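You operate a simulated robot arm through the tools that you are given. There is no shell and no other tool.

You are at the controls of a simulated robot arm. One attempt, no reset.

Task
Wash the crawled coat off the pink tile and dip it a third up in the bowl for 2 seconds.
Fine: wash it in the unlabelled pail, wipe its foot on the grey felt pad and put it back. Set down upright: what you pick out.
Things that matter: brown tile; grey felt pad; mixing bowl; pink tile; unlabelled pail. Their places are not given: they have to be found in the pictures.

It is judged by the outcome, as a careful person would: the job done as asked, and still so three seconds after it is handed in. It fails if anything else is knocked over, pushed out of place, dropped, spilled or broken.

Robot
A 7-joint arm with a two-finger parallel gripper, fixed in place. Base frame: the origin is on the floor under the middle of its stand, x ahead of it, y to its left, z up; the work surface is at about z = 880. Units: mm, degrees, N and s.
With the tool pointing down near the work surface it reaches from about 300 to 700 mm from the base axis. Its first joint turns from -66.0 to 66.0 degrees. Payload 1.57 kg.
The tool frame sits at the grasp point between the pads (the TCP): z along the fingers, y along the line on which they close. The tips reach 30 mm beyond it. The gripper opens to 110 mm. The fingers are 24 mm wide and 12 mm thick; the gripper's body (48 by 112 mm) begins 78 mm behind the TCP.
Orientation is that of the tool frame in the base frame, as [roll, pitch, yaw] about the fixed x, y, z axes, in that order (R = Rz(yaw) Ry(pitch) Rx(roll)). With the fingers straight down and closing along the base's y, the tool's x points along the base's -x, its y along +y and its z along -z.

Tools
- The arm moves only by the tool jog_arm. Its argument "rows" is a list of rows, each a list of 3 entries, a list of its own where there are three numbers: the closure, from 0 (fully open) to 1 (shut), then the shift along the tool's x, y, z in cm, then the turn, a rotation vector about the tool's x, y, z in degrees. In form: [[jaw, [x, y, z], [ax, ay, az]], ...]. A call has 1 to 20 rows; each row shifts and turns the commanded pose from where the row before left it, along the tool's axes as they then stand. Each row takes 0.2 s and may step no farther than 50 mm and 8.6 degrees from the row before; otherwise, or with a gripper value out of range, the whole call is refused. A pose out of reach is approached as far as the arm can. The call stops where the force on the tool passes 40 N (or 10 N more than at its start, if that is more) or the arm is blocked; 0.2 s more then pass. Each finger travels about 108 mm/s and halts on what it meets, pressing with about 25 N; the grip force reading is that of the motor and also rises with nothing between the fingers. The clock runs only during rows and for 0.2 s after the last one: add rows that do not move to give the fingers time. The reply holds the time, the measured pose of the TCP, the force on the tool along the base axes, the opening and the grip force, in the units named above and with some noise, with the torque about the TCP (base axes, N m) and any sound that the robot's microphone picked up, and new pictures: "views" is both (left out), scene, wrist or none.
- Cameras (640 x 400 px; columns grow to the right, rows downward): "scene" is fixed at [165.6, -394.5, 1402]; the picture's right is [0.76, -0.65, 0.00], its down [-0.38, -0.44, -0.81] and it looks along [0.53, 0.61, -0.59] (base axes); focal length 265 px, centre (320, 200). "wrist" rides on the gripper at [70, 16, -141] in the tool frame; the picture's right is [-0.23, 0.97, 0.00], its down [-0.86, -0.20, -0.48] and it looks along [-0.47, -0.11, 0.88] (tool axes); focal length 222 px, centre (320, 200).
- locate(camera, pixels): there is no depth. For up to 12 entries [column, row, z] of the newest picture of that camera ("zoom" is the newest enlarged one), the place [x, y] in the base frame at which the ray of that pixel passes the height z, good to about 2 mm. It takes no simulated time.
- zoom(camera, box): a new picture of the part [left, top, right, bottom] of that camera's present view, enlarged. It takes no simulated time.
- sign_off(): hands the job in; it is judged then, once.

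Unless the task says otherwise, let go and move clear before handing in.

The tools are called after "Emit:" as a command line: name --argument value ..., lists and objects as JSON in quotes. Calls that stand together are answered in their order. jog_arm: Moves the arm, as the interface text tells. Its arguments: {"type":"object","properties":{"rows":{"type":"array"},"views":{"type":"string","enum":["both","scene","wrist","none"]}},"required":["rows"]} The other tools are called the same way: locate (camera, pixels) gives the place at which the rays of pixels pass given heights; zoom (camera, box) takes an enlarged picture of a part of a camera's view; sign_off () hands the job in.

At the start:

```text
clock: 0.0
tcp_pos: [421.5, -72.9, 1254.3]
tcp_rot: [180.0, 0.0, 180.0]
force: [0.1, -1.3, -0.1]
ft_torque: [0.0, 0.02, 0.01]
opening: 110.3
gripper_force: 0.1
```

scene: 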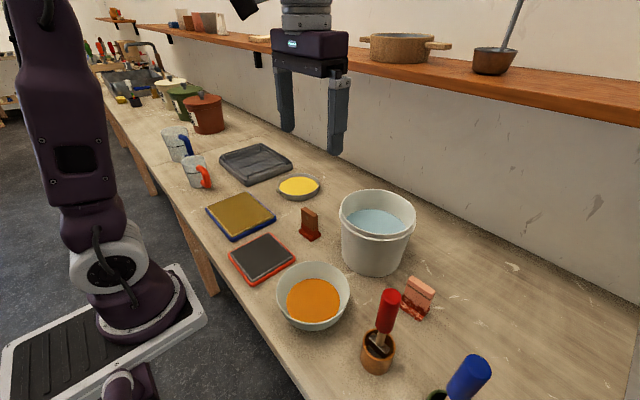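
wrist: 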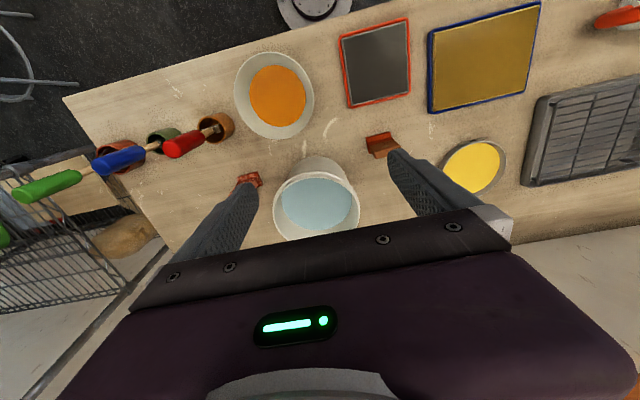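

The scene picture shows a pinkish tile at about (417,298), a brown tile at (309,225), the white pail of water at (376,232), an orange glaze bowl at (313,296), and two pads at (262,258) and (240,215). I'll enlarge these to identify each before moving.

Emit:
zoom --camera "scene" --box '[370, 250, 470, 340]'

Emit:
zoom --camera "scene" --box '[200, 170, 440, 340]'

Emit:
zoom --camera "wrist" --box '[220, 20, 420, 240]'

Emit:
locate --camera "scene" --pixels '[[417, 310, 880], [309, 238, 880], [229, 257, 880], [262, 233, 880], [295, 260, 880], [255, 284, 880], [313, 300, 910], [376, 222, 980]]'

```text
4.44 times, centred on (420, 295) of scene
```

zoom: 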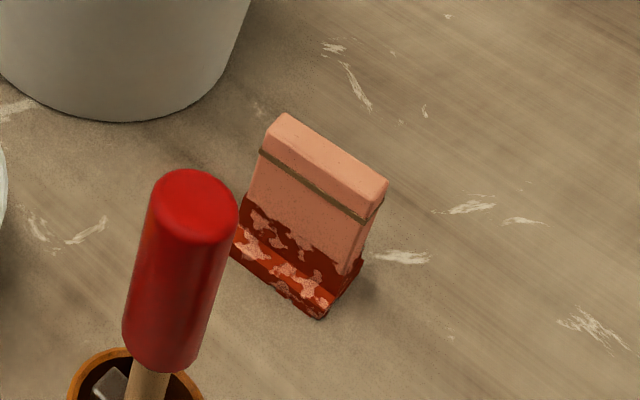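

```text
2.35 times, centred on (320, 255) of scene
```

zoom: 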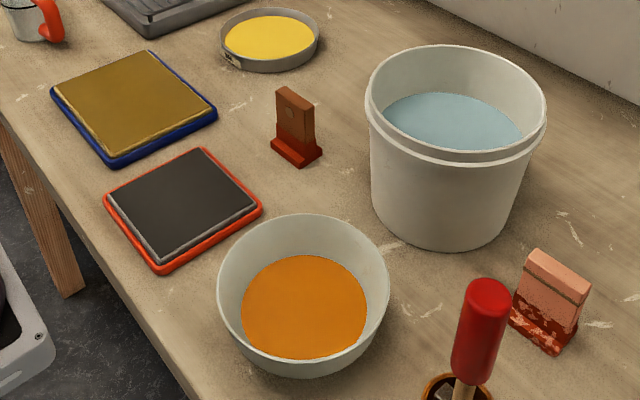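

```text
1.82 times, centred on (320, 130) of wrist
```

zoom: 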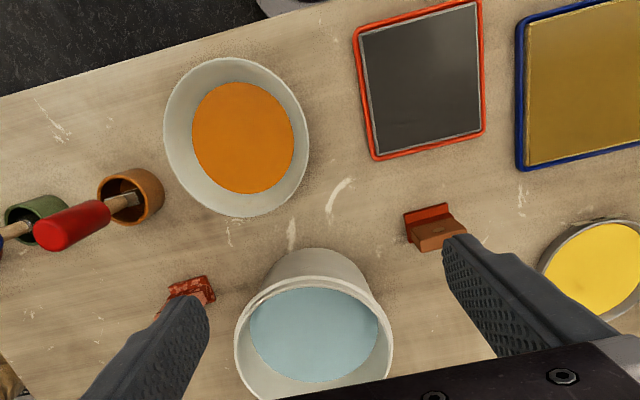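

```text
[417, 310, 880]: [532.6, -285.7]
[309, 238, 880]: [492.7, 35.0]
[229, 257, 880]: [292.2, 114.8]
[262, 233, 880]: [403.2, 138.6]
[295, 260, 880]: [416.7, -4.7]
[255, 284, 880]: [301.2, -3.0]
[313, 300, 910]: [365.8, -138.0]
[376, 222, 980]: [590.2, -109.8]
```

The first zoom shows the pink tile as an L-shaped slab on a foot, with the crawled red coat on its lower half and a dark line near the top. The dark grey pad sits in a red tray. I'll enlarge the tile again and measure its corners.

Emit:
zoom --camera "scene" --box '[390, 265, 450, 325]'

```text
6.67 times, centred on (420, 295) of scene
```

zoom: 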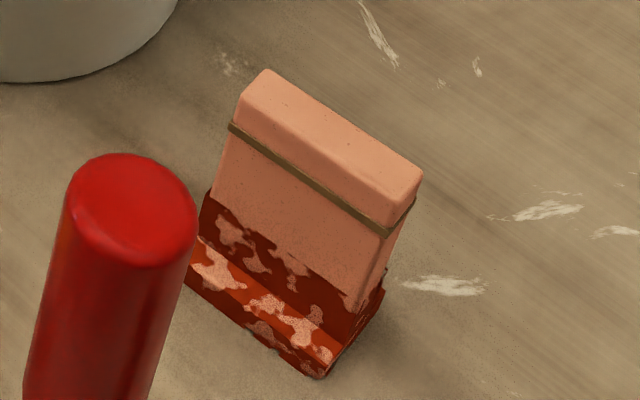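

Emit:
locate --camera "zoom" --pixels '[[320, 378, 880], [384, 290, 880], [186, 282, 880], [268, 70, 940], [422, 176, 940], [400, 212, 940], [240, 100, 940], [268, 70, 950], [422, 176, 950], [400, 212, 950], [240, 100, 950]]'

```text
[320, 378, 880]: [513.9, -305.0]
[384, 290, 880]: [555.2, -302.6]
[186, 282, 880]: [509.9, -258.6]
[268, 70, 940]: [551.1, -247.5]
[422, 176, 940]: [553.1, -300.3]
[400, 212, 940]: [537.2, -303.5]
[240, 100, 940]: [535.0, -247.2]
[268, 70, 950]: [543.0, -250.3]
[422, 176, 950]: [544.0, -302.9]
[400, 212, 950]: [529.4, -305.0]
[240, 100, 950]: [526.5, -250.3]
```

The pink tile's slab measures about 53 mm along y and 15 mm along x, near (540,-278). I'll now locate the bowl, pail, pad and nearby brush pot before moving.

Emit:
locate --camera "scene" --pixels '[[376, 372, 880], [376, 345, 920], [390, 293, 1020], [390, 293, 1050], [313, 328, 880], [277, 292, 940], [349, 292, 940], [313, 263, 940], [313, 325, 940], [373, 273, 880], [340, 232, 1000], [415, 222, 1000]]'

Emit:
locate --camera "wrist" --pixels '[[275, 95, 910], [275, 52, 940], [275, 139, 940], [234, 92, 940], [315, 95, 940], [217, 128, 930], [170, 148, 1020], [357, 210, 1020], [276, 200, 1020], [376, 60, 890], [375, 145, 880], [247, 182, 880]]'

Emit:
zoom --camera "scene" --box '[320, 170, 440, 290]'

```text
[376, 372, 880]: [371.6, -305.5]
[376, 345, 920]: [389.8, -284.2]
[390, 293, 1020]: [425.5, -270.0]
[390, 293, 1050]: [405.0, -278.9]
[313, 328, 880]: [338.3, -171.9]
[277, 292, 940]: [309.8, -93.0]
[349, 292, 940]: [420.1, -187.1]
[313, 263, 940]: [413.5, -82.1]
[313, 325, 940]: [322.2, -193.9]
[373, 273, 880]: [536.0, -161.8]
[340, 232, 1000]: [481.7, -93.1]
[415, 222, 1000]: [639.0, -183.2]
```

```text
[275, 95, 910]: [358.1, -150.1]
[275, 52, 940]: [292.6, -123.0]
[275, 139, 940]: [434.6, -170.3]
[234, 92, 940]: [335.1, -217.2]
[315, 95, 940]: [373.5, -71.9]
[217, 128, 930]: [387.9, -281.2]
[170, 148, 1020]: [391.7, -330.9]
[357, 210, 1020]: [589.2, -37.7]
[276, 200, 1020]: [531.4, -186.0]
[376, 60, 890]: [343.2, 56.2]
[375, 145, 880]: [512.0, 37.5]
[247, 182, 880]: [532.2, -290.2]
```

```text
3.33 times, centred on (380, 230) of scene
```

zoom: 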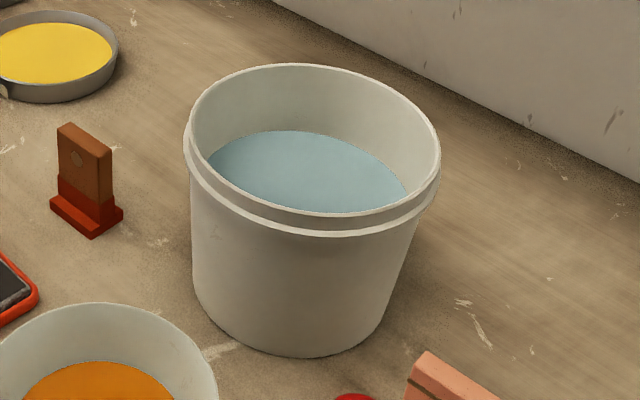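

The pail's rim ellipse is centred near (378,212) in the scene picture and (316,205) in the wrist picture. I'll cross both rays at several heights to get the rim and liquid levels for the pail and bowl.

Emit:
locate --camera "scene" --pixels '[[378, 212, 980], [378, 212, 1000], [378, 212, 1020], [378, 212, 1040], [313, 293, 920], [313, 293, 940], [313, 293, 960], [313, 301, 890], [313, 301, 910], [313, 301, 930]]'

Emit:
locate --camera "wrist" --pixels '[[316, 205, 980], [316, 205, 1000], [316, 205, 1020], [316, 205, 1040], [275, 95, 920], [275, 95, 940], [275, 95, 960], [278, 95, 890], [278, 95, 910], [278, 95, 930]]'

Emit:
zoom --camera "wrist" --box '[220, 140, 380, 240]'

```text
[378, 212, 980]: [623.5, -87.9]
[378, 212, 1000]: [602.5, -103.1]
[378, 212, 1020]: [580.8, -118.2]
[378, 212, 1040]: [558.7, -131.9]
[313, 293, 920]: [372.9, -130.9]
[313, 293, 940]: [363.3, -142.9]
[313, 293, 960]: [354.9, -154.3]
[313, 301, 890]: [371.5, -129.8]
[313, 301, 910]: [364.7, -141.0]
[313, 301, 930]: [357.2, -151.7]
```

```text
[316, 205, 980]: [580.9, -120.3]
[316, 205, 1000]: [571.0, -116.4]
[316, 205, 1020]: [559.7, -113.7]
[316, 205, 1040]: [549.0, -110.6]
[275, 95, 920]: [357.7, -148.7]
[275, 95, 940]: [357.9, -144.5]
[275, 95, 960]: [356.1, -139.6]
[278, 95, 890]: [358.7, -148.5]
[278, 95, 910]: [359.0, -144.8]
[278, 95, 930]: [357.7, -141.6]
```

```text
4.00 times, centred on (300, 190) of wrist
```

zoom: 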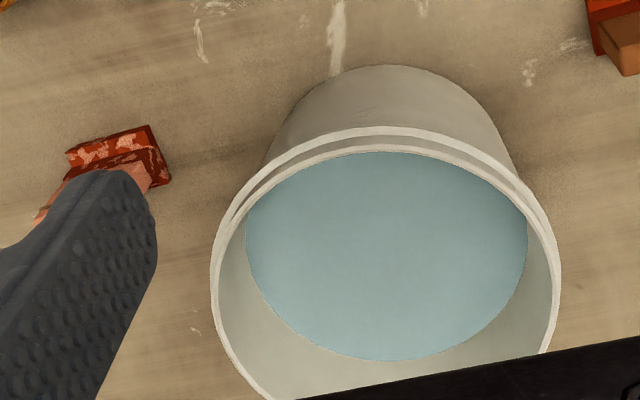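

The rays put the pail's rim at about z 1020, centred near (570,-115), and the bowl's rim at about z 943, near (360,-144). I'll move the arm higher over the pink tile to see it closely with the wrist camera.

Emit:
jog_arm --rows '[[0, [-0.97, -3.34, 2.88], [0, 0, 0]], [0, [-0.97, -3.34, 2.88], [0, 0, 0]], [0, [-0.97, -3.34, 2.88], [0, 0, 0]], [0, [-0.97, -3.34, 2.88], [0, 0, 0]], [0, [-0.97, -3.34, 2.88], [0, 0, 0]], [0, [0, 0, 0], [0, 0, 0]]]'

```text
clock: 1.4
tcp_pos: [464.6, -241.6, 1111.1]
tcp_rot: [180.0, 0.0, -180.0]
force: [-0.6, -0.7, -0.8]
ft_torque: [0.03, -0.07, 0.01]
opening: 109.8
gripper_force: 0.0
```

scene: 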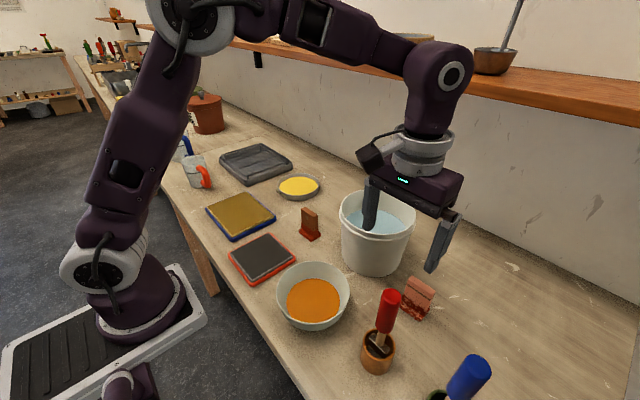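
wrist: 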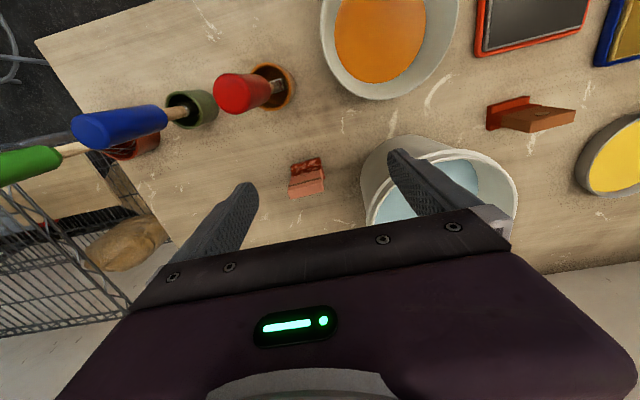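

Emit:
zoom --camera "wrist" --box '[270, 140, 350, 210]'

Emit:
zoom --camera "scene" --box '[395, 270, 445, 325]'

```text
5.71 times, centred on (310, 175) of wrist
```

zoom: 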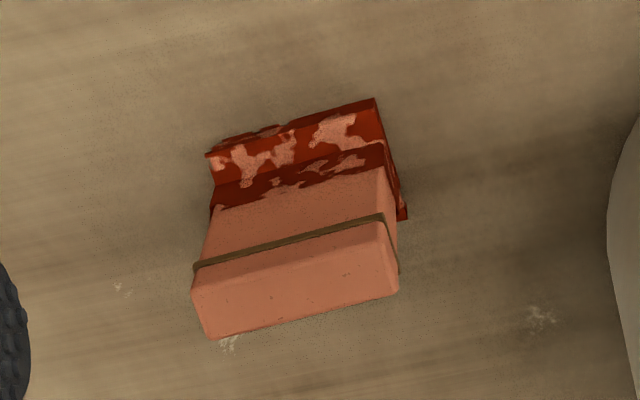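

```text
7.27 times, centred on (420, 298) of scene
```

zoom: 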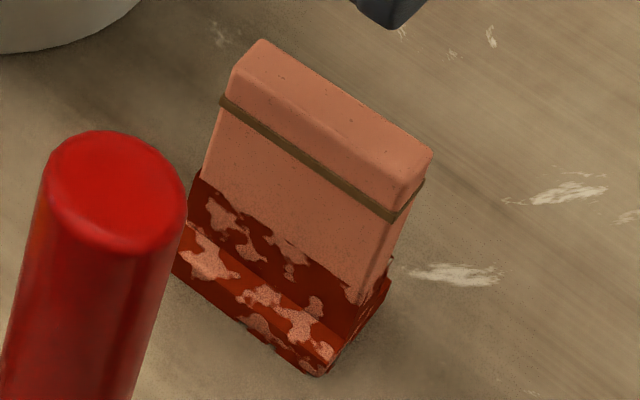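

Both zooms show the tile is an inverted T with the foot on both sides, and the crawled coat reaches about a third to two fifths up. I'll triangulate the top and foot corners from both cameras.

Emit:
locate --camera "wrist" --pixels '[[324.0, 191.1, 940], [324.0, 191.1, 960], [291.1, 199.2, 940], [291.1, 199.2, 960], [287.8, 189.9, 940], [287.8, 189.9, 960], [321.9, 180.6, 940], [321.9, 180.6, 960], [289.9, 166.8, 880], [319.6, 157.2, 890], [325.2, 178.3, 885], [319.6, 157.2, 880]]'

Emit:
locate --camera "zoom" --pixels '[[262, 40, 940], [262, 40, 960], [432, 155, 940], [432, 155, 960], [402, 200, 940], [402, 200, 960], [234, 75, 940], [234, 75, 960], [318, 376, 880], [172, 268, 880], [390, 285, 880], [390, 285, 890]]'

```text
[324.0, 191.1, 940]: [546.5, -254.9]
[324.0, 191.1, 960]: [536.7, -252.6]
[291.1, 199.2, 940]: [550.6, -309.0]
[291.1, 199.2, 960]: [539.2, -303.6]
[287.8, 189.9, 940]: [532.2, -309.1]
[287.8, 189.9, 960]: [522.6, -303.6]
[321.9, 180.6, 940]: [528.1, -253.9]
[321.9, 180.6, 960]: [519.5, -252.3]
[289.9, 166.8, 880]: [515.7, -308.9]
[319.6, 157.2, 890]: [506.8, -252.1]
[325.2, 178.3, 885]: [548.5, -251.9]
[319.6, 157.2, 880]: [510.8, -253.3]
```

```text
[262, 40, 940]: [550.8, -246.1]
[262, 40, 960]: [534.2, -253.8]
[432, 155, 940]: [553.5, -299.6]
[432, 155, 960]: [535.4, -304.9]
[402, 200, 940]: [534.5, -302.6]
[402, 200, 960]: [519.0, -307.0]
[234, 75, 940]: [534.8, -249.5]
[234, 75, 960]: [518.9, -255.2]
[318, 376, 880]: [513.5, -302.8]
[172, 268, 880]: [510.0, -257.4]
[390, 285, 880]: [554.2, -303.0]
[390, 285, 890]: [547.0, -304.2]
```

The two cameras agree on the pink tile: top at about z 955, so 75 mm tall and a third is 25 mm. The slab spans x 522–540 and y -305 to -253, turned about 3°. Next I'll look straight into the bowl with the wrist camera to get its rim and glaze level.

Emit:
jog_arm --rows '[[0, [2.9, 2.7, -1.4], [0, 0, 0]], [0, [2.9, 2.7, -1.4], [0, 0, 0]], [0, [2.9, 2.7, -1.4], [0, 0, 0]], [0, [0, 0, 0], [0, 0, 0]], [0, [0, 0, 0], [0, 0, 0]]]'

```text
clock: 2.6
tcp_pos: [378.1, -157.0, 1152.3]
tcp_rot: [-179.9, 0.0, -180.0]
force: [0.2, -0.7, 0.3]
ft_torque: [0.02, -0.02, 0.01]
opening: 110.2
gripper_force: 0.1
```

scene: 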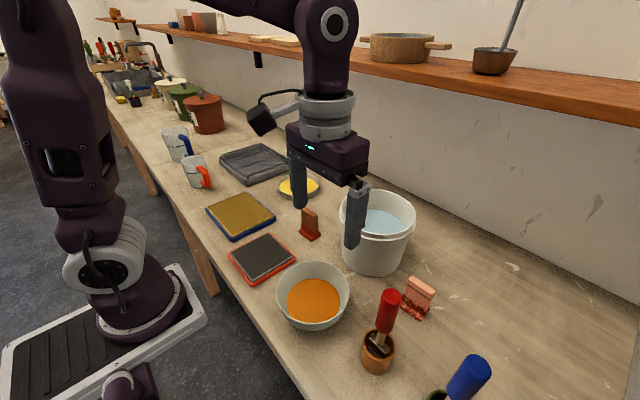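
wrist: 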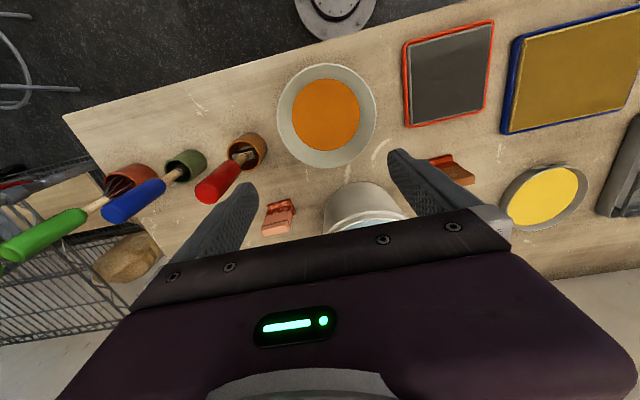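

Emit:
zoom --camera "wrist" --box '[266, 50, 390, 180]'

Emit:
zoom --camera "scene" --box '[265, 250, 360, 340]'

```text
3.08 times, centred on (328, 115) of wrist
```

zoom: 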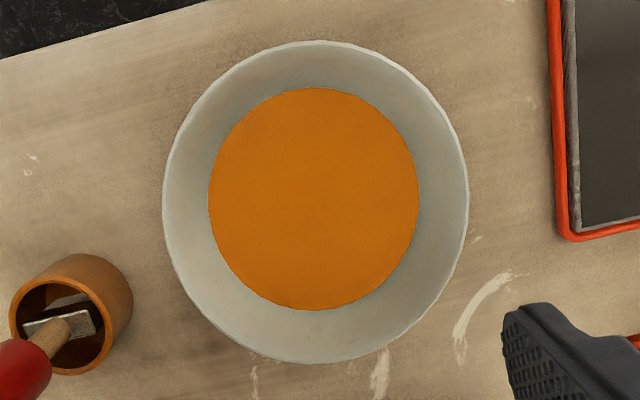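

```text
4.44 times, centred on (312, 295) of scene
```

zoom: 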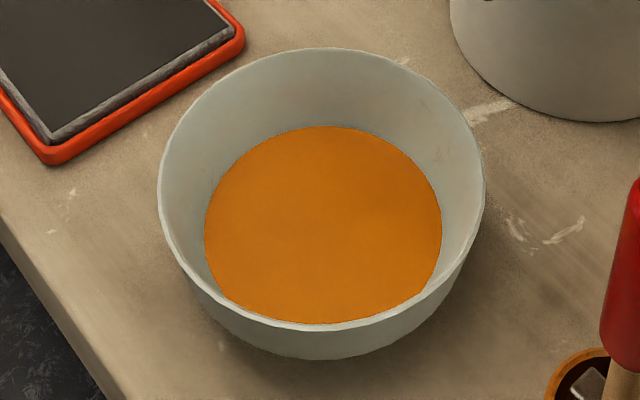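

The wrist view shows the glaze disc spanning columns 292–360 and rows 79–151, with the rim around it. I'll cross these edges with the scene zoom to find the glaze level and rim height.

Emit:
locate --camera "wrist" --pixels '[[291.6, 113.4, 900], [291.6, 113.4, 920], [360.1, 113.4, 900], [360.1, 113.4, 920], [326.4, 78.6, 900], [326.4, 78.6, 920], [325.7, 151.0, 900], [325.7, 151.0, 920], [277.4, 116.6, 945], [376.7, 113.4, 945], [326.4, 63.1, 945], [326.7, 168.6, 945]]'

Emit:
locate --camera "zoom" --pixels '[[204, 222, 900], [204, 222, 920], [442, 210, 900], [442, 210, 920], [322, 126, 900], [322, 126, 920], [158, 185, 945], [484, 200, 945], [320, 47, 945], [325, 325, 945], [320, 47, 955], [325, 325, 955]]'

```text
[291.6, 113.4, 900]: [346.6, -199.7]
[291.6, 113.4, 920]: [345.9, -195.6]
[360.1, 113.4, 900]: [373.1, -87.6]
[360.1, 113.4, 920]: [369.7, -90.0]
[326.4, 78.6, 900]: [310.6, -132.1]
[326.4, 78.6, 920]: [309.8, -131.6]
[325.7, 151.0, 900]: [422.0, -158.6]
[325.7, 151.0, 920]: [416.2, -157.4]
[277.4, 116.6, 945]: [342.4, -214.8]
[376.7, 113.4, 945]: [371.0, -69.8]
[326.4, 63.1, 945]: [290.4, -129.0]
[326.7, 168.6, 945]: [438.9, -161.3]
```

```text
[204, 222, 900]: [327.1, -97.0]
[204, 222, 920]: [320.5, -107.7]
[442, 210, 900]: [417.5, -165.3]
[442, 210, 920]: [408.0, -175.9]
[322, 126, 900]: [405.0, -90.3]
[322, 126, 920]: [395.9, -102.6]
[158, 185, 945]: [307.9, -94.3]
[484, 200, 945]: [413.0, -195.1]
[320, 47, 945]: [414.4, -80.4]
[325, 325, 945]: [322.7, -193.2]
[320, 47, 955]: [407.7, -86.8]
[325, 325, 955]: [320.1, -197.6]
```

Using the far edge of the glaze in both views, its level is about z 918, with the bowl rim at about z 953, centred at (363,-144). Next I'll look into the pail the same way.

Emit:
jog_arm --rows '[[0, [-3.64, 0.54, -0.96], [0, 0, 0]], [0, [-3.64, 0.54, -0.96], [0, 0, 0]], [0, [-3.64, 0.54, -0.96], [0, 0, 0]], [0, [-3.64, 0.54, -0.96], [0, 0, 0]], [0, [-3.64, 0.54, -0.96], [0, 0, 0]], [0, [0, 0, 0], [0, 0, 0]], [0, [0, 0, 0], [0, 0, 0]]]'

```text
clock: 4.2
tcp_pos: [560.5, -130.4, 1201.6]
tcp_rot: [-179.9, 0.0, -180.0]
force: [0.5, -0.3, -0.3]
ft_torque: [0.03, 0.0, 0.01]
opening: 110.0
gripper_force: 0.2
```

scene: 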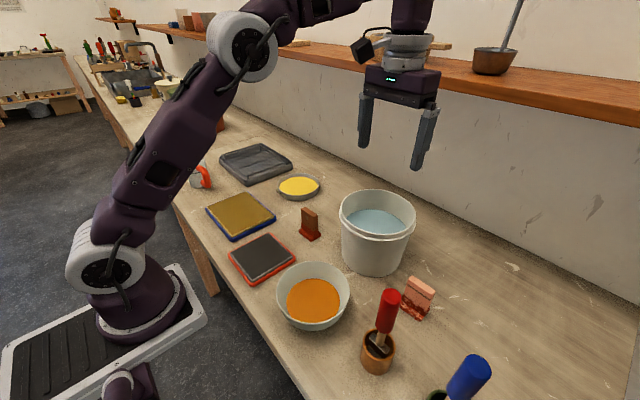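
wrist: 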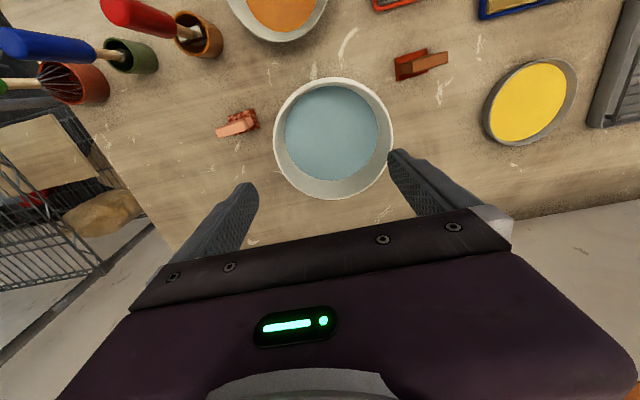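

Emit:
zoom --camera "wrist" --box '[260, 70, 410, 210]'

Emit:
zoom --camera "scene" --box '[330, 180, 425, 285]'

```text
2.86 times, centred on (335, 140) of wrist
```

zoom: 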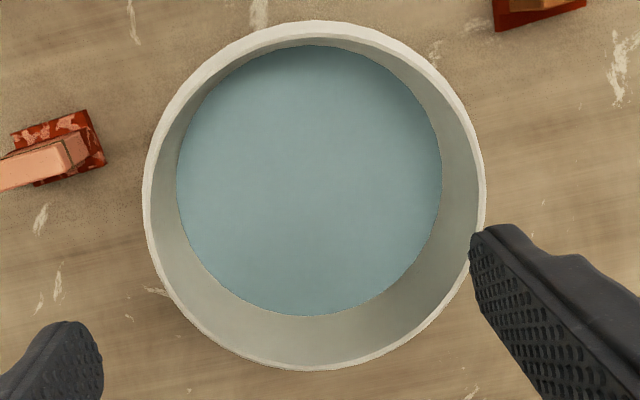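

```text
3.81 times, centred on (378, 232) of scene
```

zoom: 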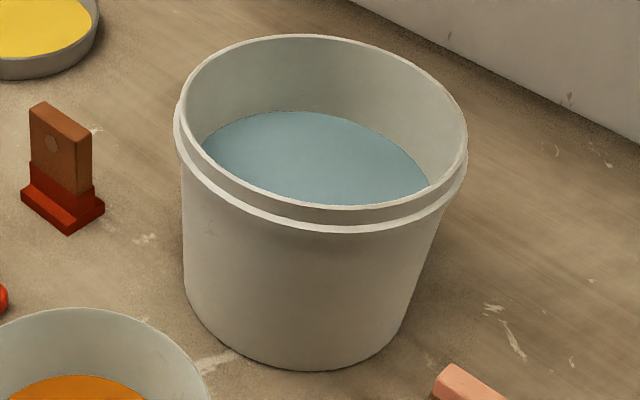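

The wrist zoom shows the pail rim spanning (142–486, 20–371) and the water disc (177–442, 45–316); the scene zoom has the water's far edge at (290,110). I'll cross these for the rim and water heights.

Emit:
locate --camera "wrist" --pixels '[[272.8, 138.3, 1020], [393.0, 140, 1020], [333.3, 77.1, 1020], [333.3, 77.1, 1040], [333.3, 199.8, 1020], [333.3, 199.8, 1040], [333.3, 85.8, 960], [333.3, 85.8, 980], [331.5, 180.6, 960], [331.5, 180.6, 980], [285, 129.5, 970], [377.7, 133.0, 970]]'

Emit:
locate --camera "zoom" --pixels '[[295, 34, 1000], [295, 34, 1020], [295, 34, 1040], [290, 110, 960], [290, 110, 980], [290, 110, 1000], [330, 208, 1020], [330, 208, 1000]]'

```text
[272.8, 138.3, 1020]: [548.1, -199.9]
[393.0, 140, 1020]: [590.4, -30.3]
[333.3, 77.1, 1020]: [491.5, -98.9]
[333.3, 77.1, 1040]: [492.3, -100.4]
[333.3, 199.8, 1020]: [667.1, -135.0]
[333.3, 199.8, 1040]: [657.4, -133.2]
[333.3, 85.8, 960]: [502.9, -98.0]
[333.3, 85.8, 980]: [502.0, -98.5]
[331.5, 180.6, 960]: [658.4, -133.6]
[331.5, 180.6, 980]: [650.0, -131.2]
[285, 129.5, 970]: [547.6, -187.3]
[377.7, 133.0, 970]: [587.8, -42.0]
```

```text
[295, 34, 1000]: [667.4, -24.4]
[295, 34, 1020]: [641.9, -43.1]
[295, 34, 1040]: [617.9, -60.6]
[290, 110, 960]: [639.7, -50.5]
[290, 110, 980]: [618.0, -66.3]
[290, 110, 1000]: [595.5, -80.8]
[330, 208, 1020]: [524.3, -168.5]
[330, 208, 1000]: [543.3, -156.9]
```

The crossing gives the pail rim at z 1027, the water at about z 969, and the centre at (578,-116). I'll check the other brush pots for clearance, then move to a closer view above the pink tile.

Emit:
locate --camera "wrist" --pixels '[[131, 55, 930], [10, 45, 1060], [75, 82, 930], [200, 38, 930], [120, 10, 1070]]'

Emit:
jog_arm --rows '[[0, [1.0, -3.0, 1.7], [0, 0, 0]], [0, [1.0, -3.0, 1.7], [0, 0, 0]], [0, [1.0, -3.0, 1.7], [0, 0, 0]], [0, [1.0, -3.0, 1.7], [0, 0, 0]], [0, [1.0, -3.0, 1.7], [0, 0, 0]], [0, [0, 0, 0], [0, 0, 0]], [0, [0, 0, 0], [0, 0, 0]]]'

```text
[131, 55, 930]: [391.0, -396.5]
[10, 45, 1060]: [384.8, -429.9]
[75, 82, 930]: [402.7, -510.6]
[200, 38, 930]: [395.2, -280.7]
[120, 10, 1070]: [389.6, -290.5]
```

```text
clock: 5.8
tcp_pos: [514.4, -282.0, 1113.8]
tcp_rot: [-179.9, 0.0, -180.0]
force: [-0.2, 0.2, 0.5]
ft_torque: [0.0, 0.0, 0.03]
opening: 110.2
gripper_force: 0.0
```

scene: 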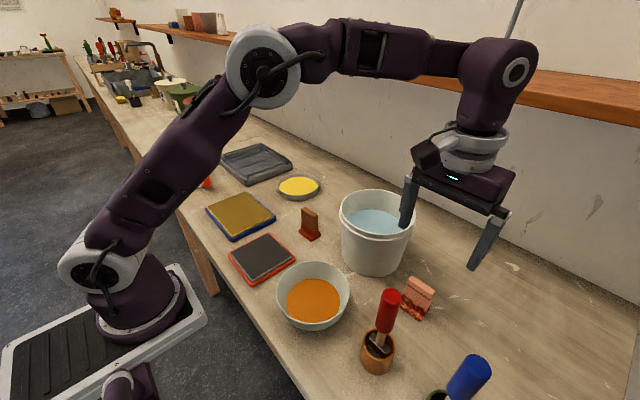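
wrist: 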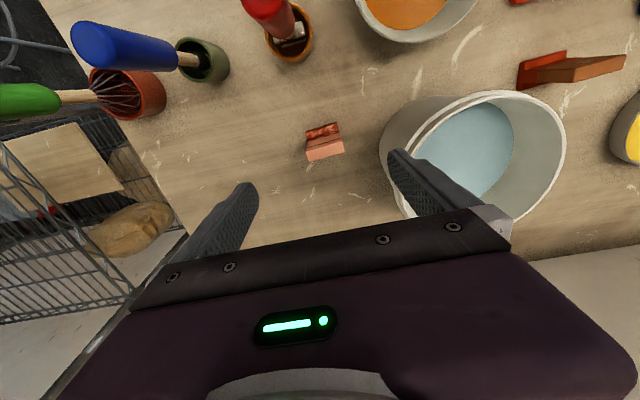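

The brush pots stand at x≈390, well clear of the tile. I'll enlarge the tile at about (325,141) in the wrist view to get its exact yaw.

Emit:
zoom --camera "wrist" --box '[290, 110, 360, 170]'

```text
6.67 times, centred on (325, 140) of wrist
```

zoom: 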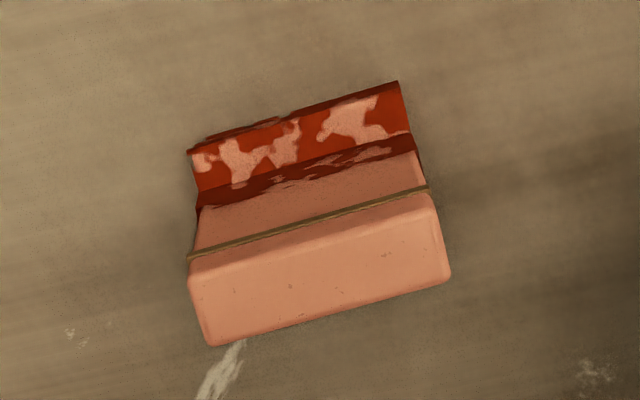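

Emit:
locate --camera "zoom" --pixels '[[189, 265, 955], [434, 195, 955], [212, 347, 955], [450, 279, 955], [188, 151, 880], [398, 81, 880], [402, 96, 890], [192, 158, 890], [196, 208, 892], [412, 135, 892]]'

```text
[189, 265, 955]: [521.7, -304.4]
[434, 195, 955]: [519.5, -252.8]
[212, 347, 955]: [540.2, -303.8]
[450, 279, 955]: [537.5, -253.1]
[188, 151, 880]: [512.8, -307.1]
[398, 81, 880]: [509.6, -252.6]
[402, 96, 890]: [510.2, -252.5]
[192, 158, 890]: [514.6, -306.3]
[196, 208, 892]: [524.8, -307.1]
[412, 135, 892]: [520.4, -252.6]
```

The tile's top edges run from (521.7,-304.4) to (519.5,-252.8), so it is turned about +3° and centred at (530,-278.5). I'll turn the gripper to match, narrow the jaws to about 82 mm, and come down partway over it.

Emit:
jog_arm --rows '[[0.25, [-0.8, 0.15, 3.0], [0, 0, 0]], [0.25, [-0.75, 0.15, 3.0], [0, 0, -3]], [0.25, [0, 0, 0], [0, 0, 0]], [0.25, [0, 0, 0], [0, 0, 0]], [0.25, [0, 0, 0], [0, 0, 0]]]'

```text
clock: 7.0
tcp_pos: [526.9, -275.7, 1054.1]
tcp_rot: [-179.9, 0.1, -177.0]
force: [0.3, -0.3, -0.8]
ft_torque: [0.02, -0.01, -0.03]
opening: 82.4
gripper_force: 0.1
```

scene: 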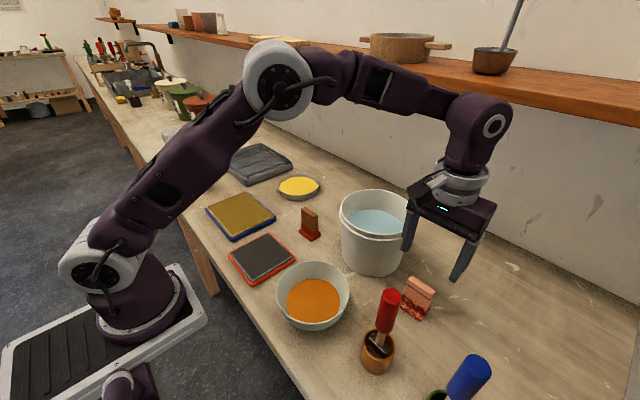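
wrist: 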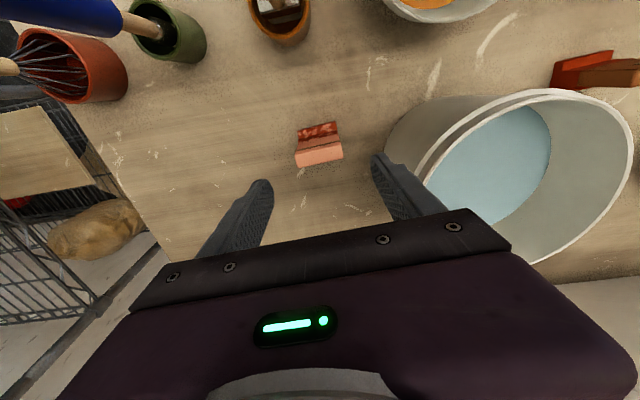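

The reading (526.9,-275.7,1054.1) is 3 mm off where I commanded. I'll hold still once to see whether that is noise or a true offset, and re-measure the tile in this closer view.

Emit:
jog_arm --rows '[[0.25, [0, 0, 0], [0, 0, 0]]]' --views "none"

Emit:
zoom --camera "wrist" --box '[285, 110, 355, 180]'

```text
clock: 7.4
tcp_pos: [527.4, -276.7, 1054.8]
tcp_rot: [179.9, 0.0, -177.0]
force: [-0.6, -0.5, 0.0]
ft_torque: [0.0, 0.01, -0.01]
opening: 82.5
gripper_force: 0.0
```

```text
5.71 times, centred on (320, 145) of wrist
```

zoom: 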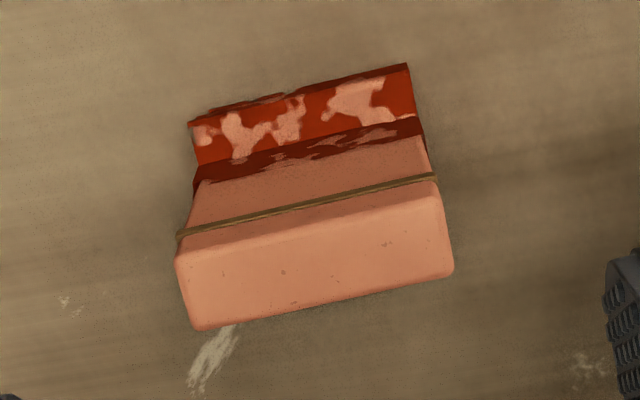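

Emit:
locate --camera "zoom" --pixels '[[176, 252, 955], [441, 192, 955], [196, 332, 955], [455, 272, 955], [187, 124, 880], [407, 64, 880], [187, 124, 885]]'

Emit:
jog_arm --rows '[[0.25, [0, 0, 0], [0, 0, 0]]]' --views "none"

```text
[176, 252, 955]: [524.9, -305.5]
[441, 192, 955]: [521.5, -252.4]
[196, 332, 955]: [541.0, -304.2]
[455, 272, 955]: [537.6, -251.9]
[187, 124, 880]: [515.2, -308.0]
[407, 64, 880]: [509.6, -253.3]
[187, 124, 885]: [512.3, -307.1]
```

```text
clock: 7.8
tcp_pos: [526.3, -276.0, 1053.5]
tcp_rot: [-179.9, 0.1, -177.1]
force: [-0.1, -0.7, 0.2]
ft_torque: [0.03, -0.05, 0.02]
opening: 82.2
gripper_force: 0.1
```

The readings average (526.9,-276.1,1054.1), a true offset of about 3 mm, and both cameras agree the tile centre is (531,-278.5). I'll correct that and come down to TCP z≈955, so the tips stay above the coat's upper edge.

Emit:
jog_arm --rows '[[0.25, [-0.39, -0.26, 0], [0, 0, 0]], [0.25, [0, 0, 3.0], [0, 0, 0]], [0.25, [0, 0, 3.0], [0, 0, 0]], [0.25, [0, 0, 2.5], [0, 0, 0]], [0.25, [0, 0, 0.8], [0, 0, 0]], [0.25, [0, 0, 0], [0, 0, 0]], [0.25, [0, 0, 0], [0, 0, 0]]]'

```text
clock: 9.4
tcp_pos: [531.9, -282.2, 963.8]
tcp_rot: [-180.0, 0.0, -177.0]
force: [-0.1, -0.5, -0.3]
ft_torque: [-0.01, 0.0, 0.01]
opening: 82.5
gripper_force: 0.0
```

scene: 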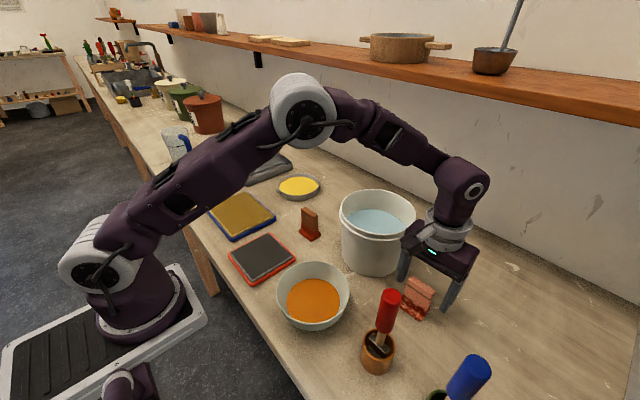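
wrist: 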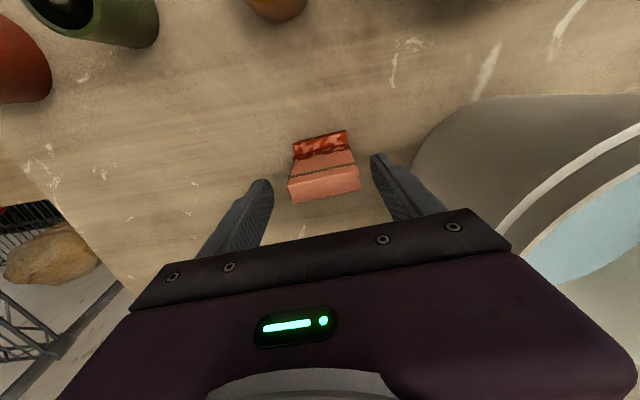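

TCP is at (531.9,-282.2,963.8), and the wrist view shows the tile 3.5 mm closer to the right finger, which agrees. I'll shift +3.6 mm along y and come down the last 9 mm.

Emit:
jog_arm --rows '[[0.25, [0.07, 0.36, 0], [0, 0, 0]], [0.25, [0, 0, 0.9], [0, 0, 0]], [0.25, [0, 0, 0], [0, 0, 0]], [0.25, [0, 0, 0], [0, 0, 0]]]'

Emit:
zoom --camera "wrist" --box '[240, 110, 400, 210]'

Emit:
zoom --camera "scene" --box '[385, 230, 485, 330]'

```text
clock: 10.4
tcp_pos: [532.3, -276.5, 954.8]
tcp_rot: [179.9, 0.0, -176.9]
force: [0.2, 0.2, 0.2]
ft_torque: [0.0, -0.01, -0.02]
opening: 82.5
gripper_force: 0.1
```

scene: 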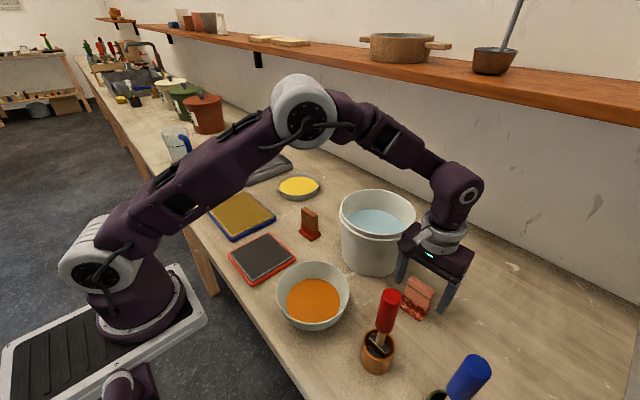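
wrist: 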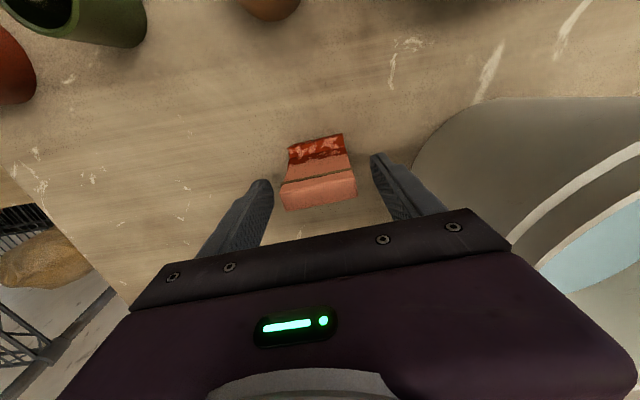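

```text
4.00 times, centred on (320, 160) of wrist
```

zoom: 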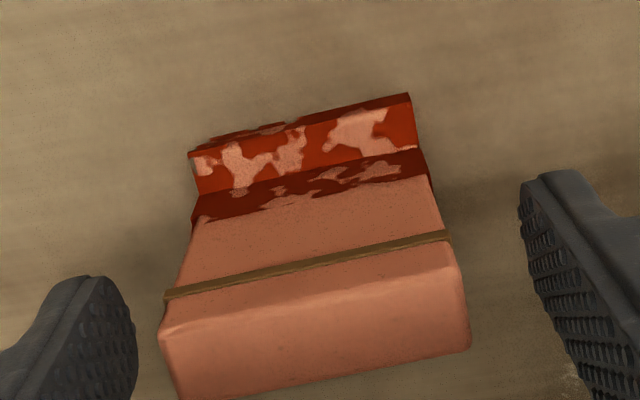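

```text
4.00 times, centred on (435, 280) of scene
```

zoom: 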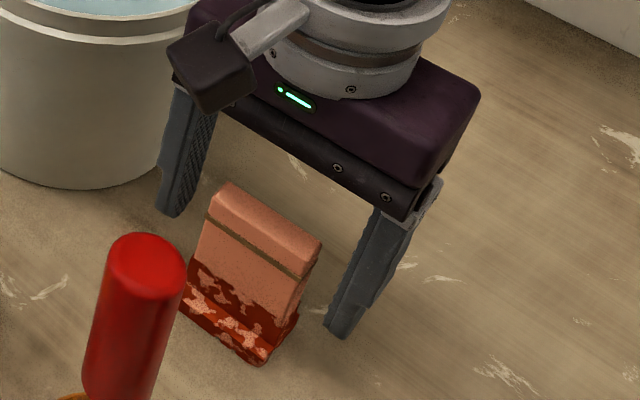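

The fingertips sit on both sides of the tile in both views, with the tile between them at mid-depth. I'll close to about 60 mm first and check the centring before gripping.

Emit:
jog_arm --rows '[[0.45, [0, 0, 0], [0, 0, 0]], [0.45, [0, 0, 0], [0, 0, 0]]]'

Emit:
zoom --camera "wrist" --box '[240, 110, 400, 210]'

Emit:
zoom --camera "scene" --box '[385, 230, 485, 330]'

```text
clock: 11.0
tcp_pos: [531.4, -277.7, 953.8]
tcp_rot: [-179.9, 0.0, -177.0]
force: [0.8, -0.1, 0.5]
ft_torque: [0.03, 0.0, -0.01]
opening: 60.7
gripper_force: 0.1
```

scene: 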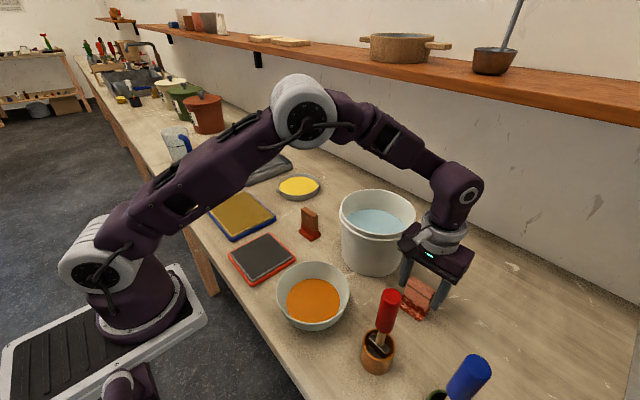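
wrist: 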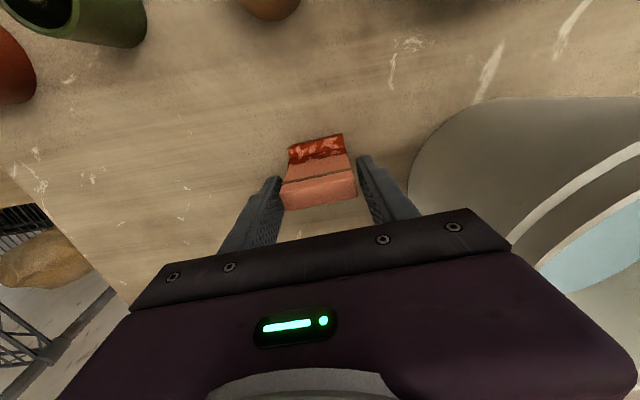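

```text
4.00 times, centred on (320, 160) of wrist
```

zoom: 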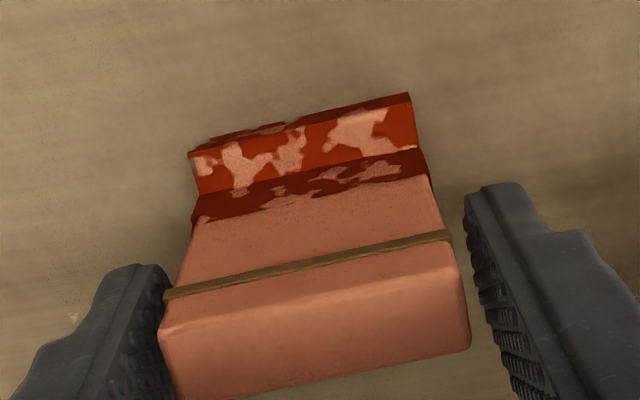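

```text
4.00 times, centred on (435, 280) of scene
```

zoom: 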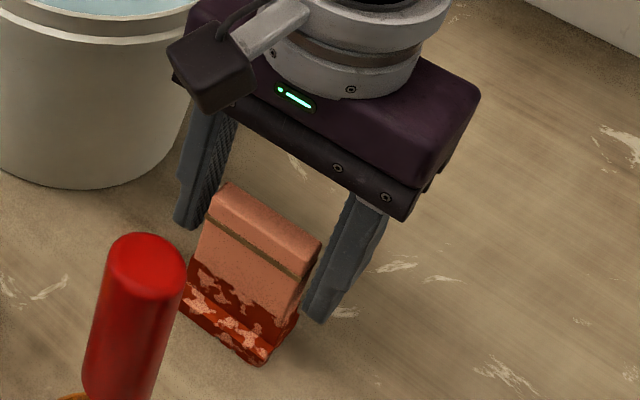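

The left finger (at about (150,330) in the zoom) is nearer the tile than the right one, so I'll shift about 1.3 mm to the left and then close on the tile.

Emit:
jog_arm --rows '[[0.45, [0, -0.13, 0], [0, 0, 0]], [0.45, [0, 0, 0], [0, 0, 0]], [0.55, [0, 0, 0], [0, 0, 0]], [0.7, [0, 0, 0], [0, 0, 0]], [1, [0, 0, 0], [0, 0, 0]], [1, [0, 0, 0], [0, 0, 0]]]'

Emit:
zoom --camera "scene" --box '[385, 230, 485, 330]'

Emit:
zoom --camera "wrist" --box '[240, 110, 400, 210]'

```text
clock: 12.4
tcp_pos: [531.9, -277.2, 954.2]
tcp_rot: [-180.0, 0.0, -177.0]
force: [-0.2, 0.0, 1.4]
ft_torque: [-0.03, -0.03, 0.0]
opening: 51.5
gripper_force: 25.1
```

scene: 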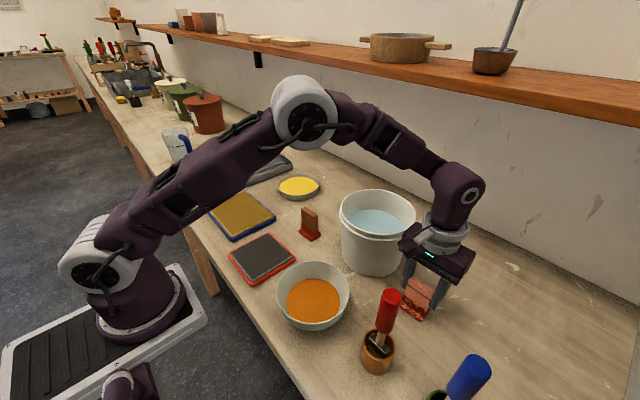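
wrist: 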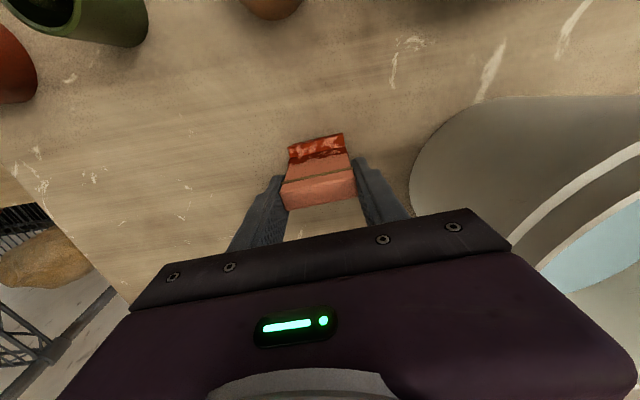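

```text
4.00 times, centred on (435, 280) of scene
```

zoom: 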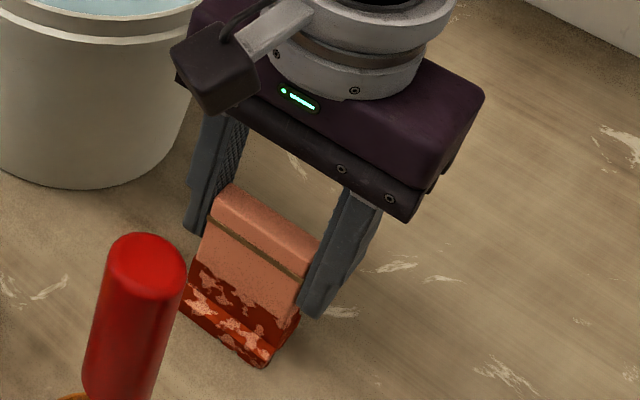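

```text
4.00 times, centred on (320, 160) of wrist
```

zoom: 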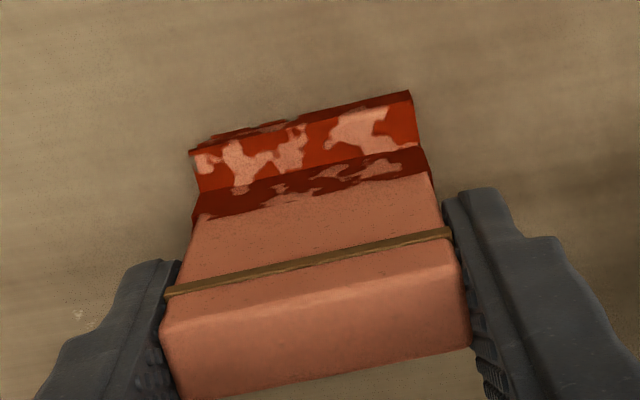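

The tile is gripped: opening 51.5 mm, force 25 N, and it hasn't shifted. I'll lift gently first to check the hold, then rise above the pail's rim.

Emit:
jog_arm --rows '[[1, [0, 0, -0.5], [0, 0, 0]], [1, [0, 0, -1.0], [0, 0, 0]], [1, [0, 0, -2.0], [0, 0, 0]], [1, [0, 0, 0], [0, 0, 0]]]'

```text
clock: 13.4
tcp_pos: [533.8, -279.6, 987.0]
tcp_rot: [180.0, 0.0, -177.0]
force: [-0.7, 0.0, -1.0]
ft_torque: [0.02, 0.0, 0.02]
opening: 51.6
gripper_force: 25.3
```

scene: 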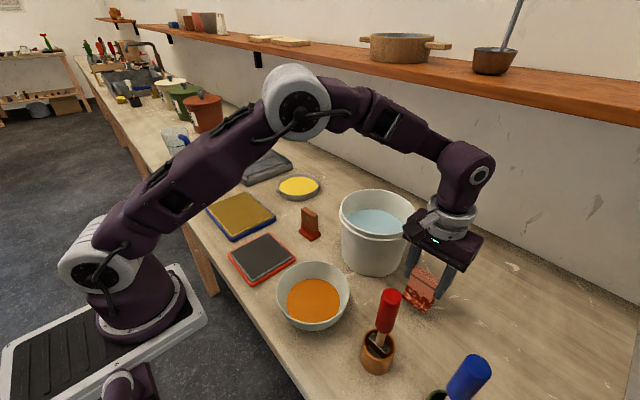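
wrist: 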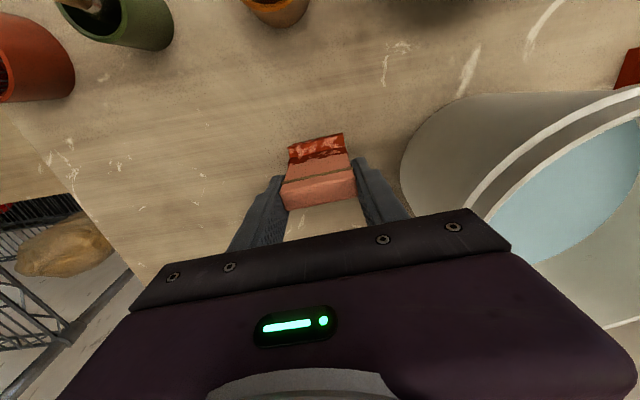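

The tile came up cleanly with the foot level. I'll rise so its foot clears the pail rim at z 1027, then move over the pail's centre.

Emit:
jog_arm --rows '[[1, [0, 0, -4.0], [0, 0, 0]], [1, [0, 0, -4.0], [0, 0, 0]], [1, [0, 0, -4.0], [0, 0, 0]], [1, [0, 0, -4.0], [0, 0, 0]], [1, [-1.34, 4.01, 0], [0, 0, 0]], [1, [-1.34, 4.01, 0], [0, 0, 0]], [1, [-1.34, 4.01, 0], [0, 0, 0]], [1, [-1.34, 4.01, 0], [0, 0, 0]], [1, [0, 0, 0], [0, 0, 0]], [1, [0, 0, 0], [0, 0, 0]]]'

```text
clock: 15.6
tcp_pos: [578.0, -116.2, 1150.5]
tcp_rot: [-180.0, 0.0, -177.0]
force: [0.4, 0.6, 0.0]
ft_torque: [0.01, -0.01, 0.01]
opening: 51.7
gripper_force: 25.1
```

scene: 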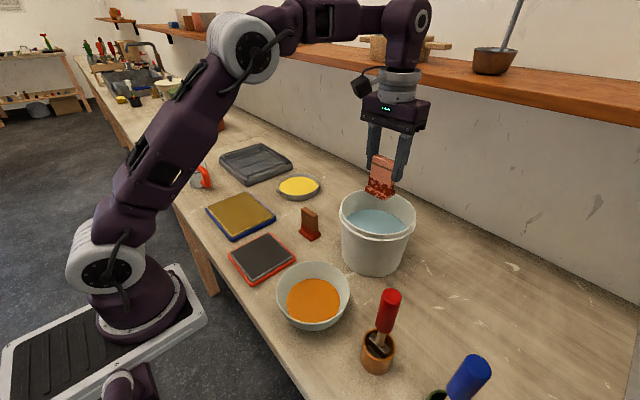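
wrist: 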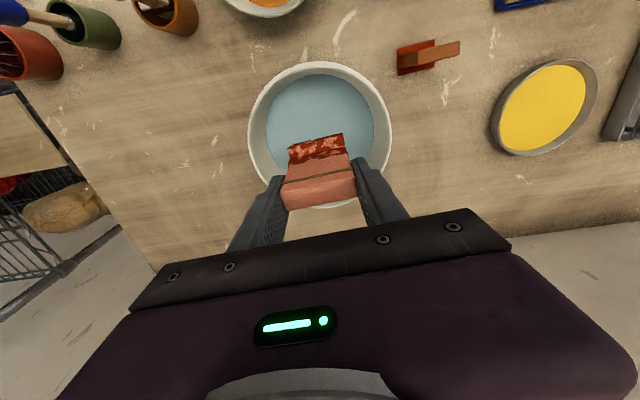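

The tile is now over the pail at (578,-116). I'll enlarge the scene view of it to see how high the coat reaches before lowering.

Emit:
zoom --camera "scene" --box '[345, 110, 435, 210]'

```text
4.00 times, centred on (390, 160) of scene
```

zoom: 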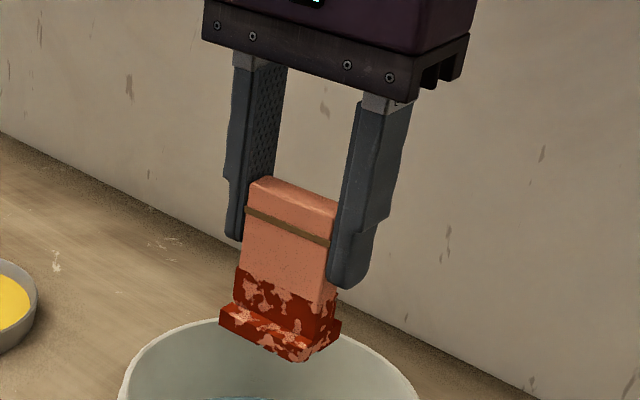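

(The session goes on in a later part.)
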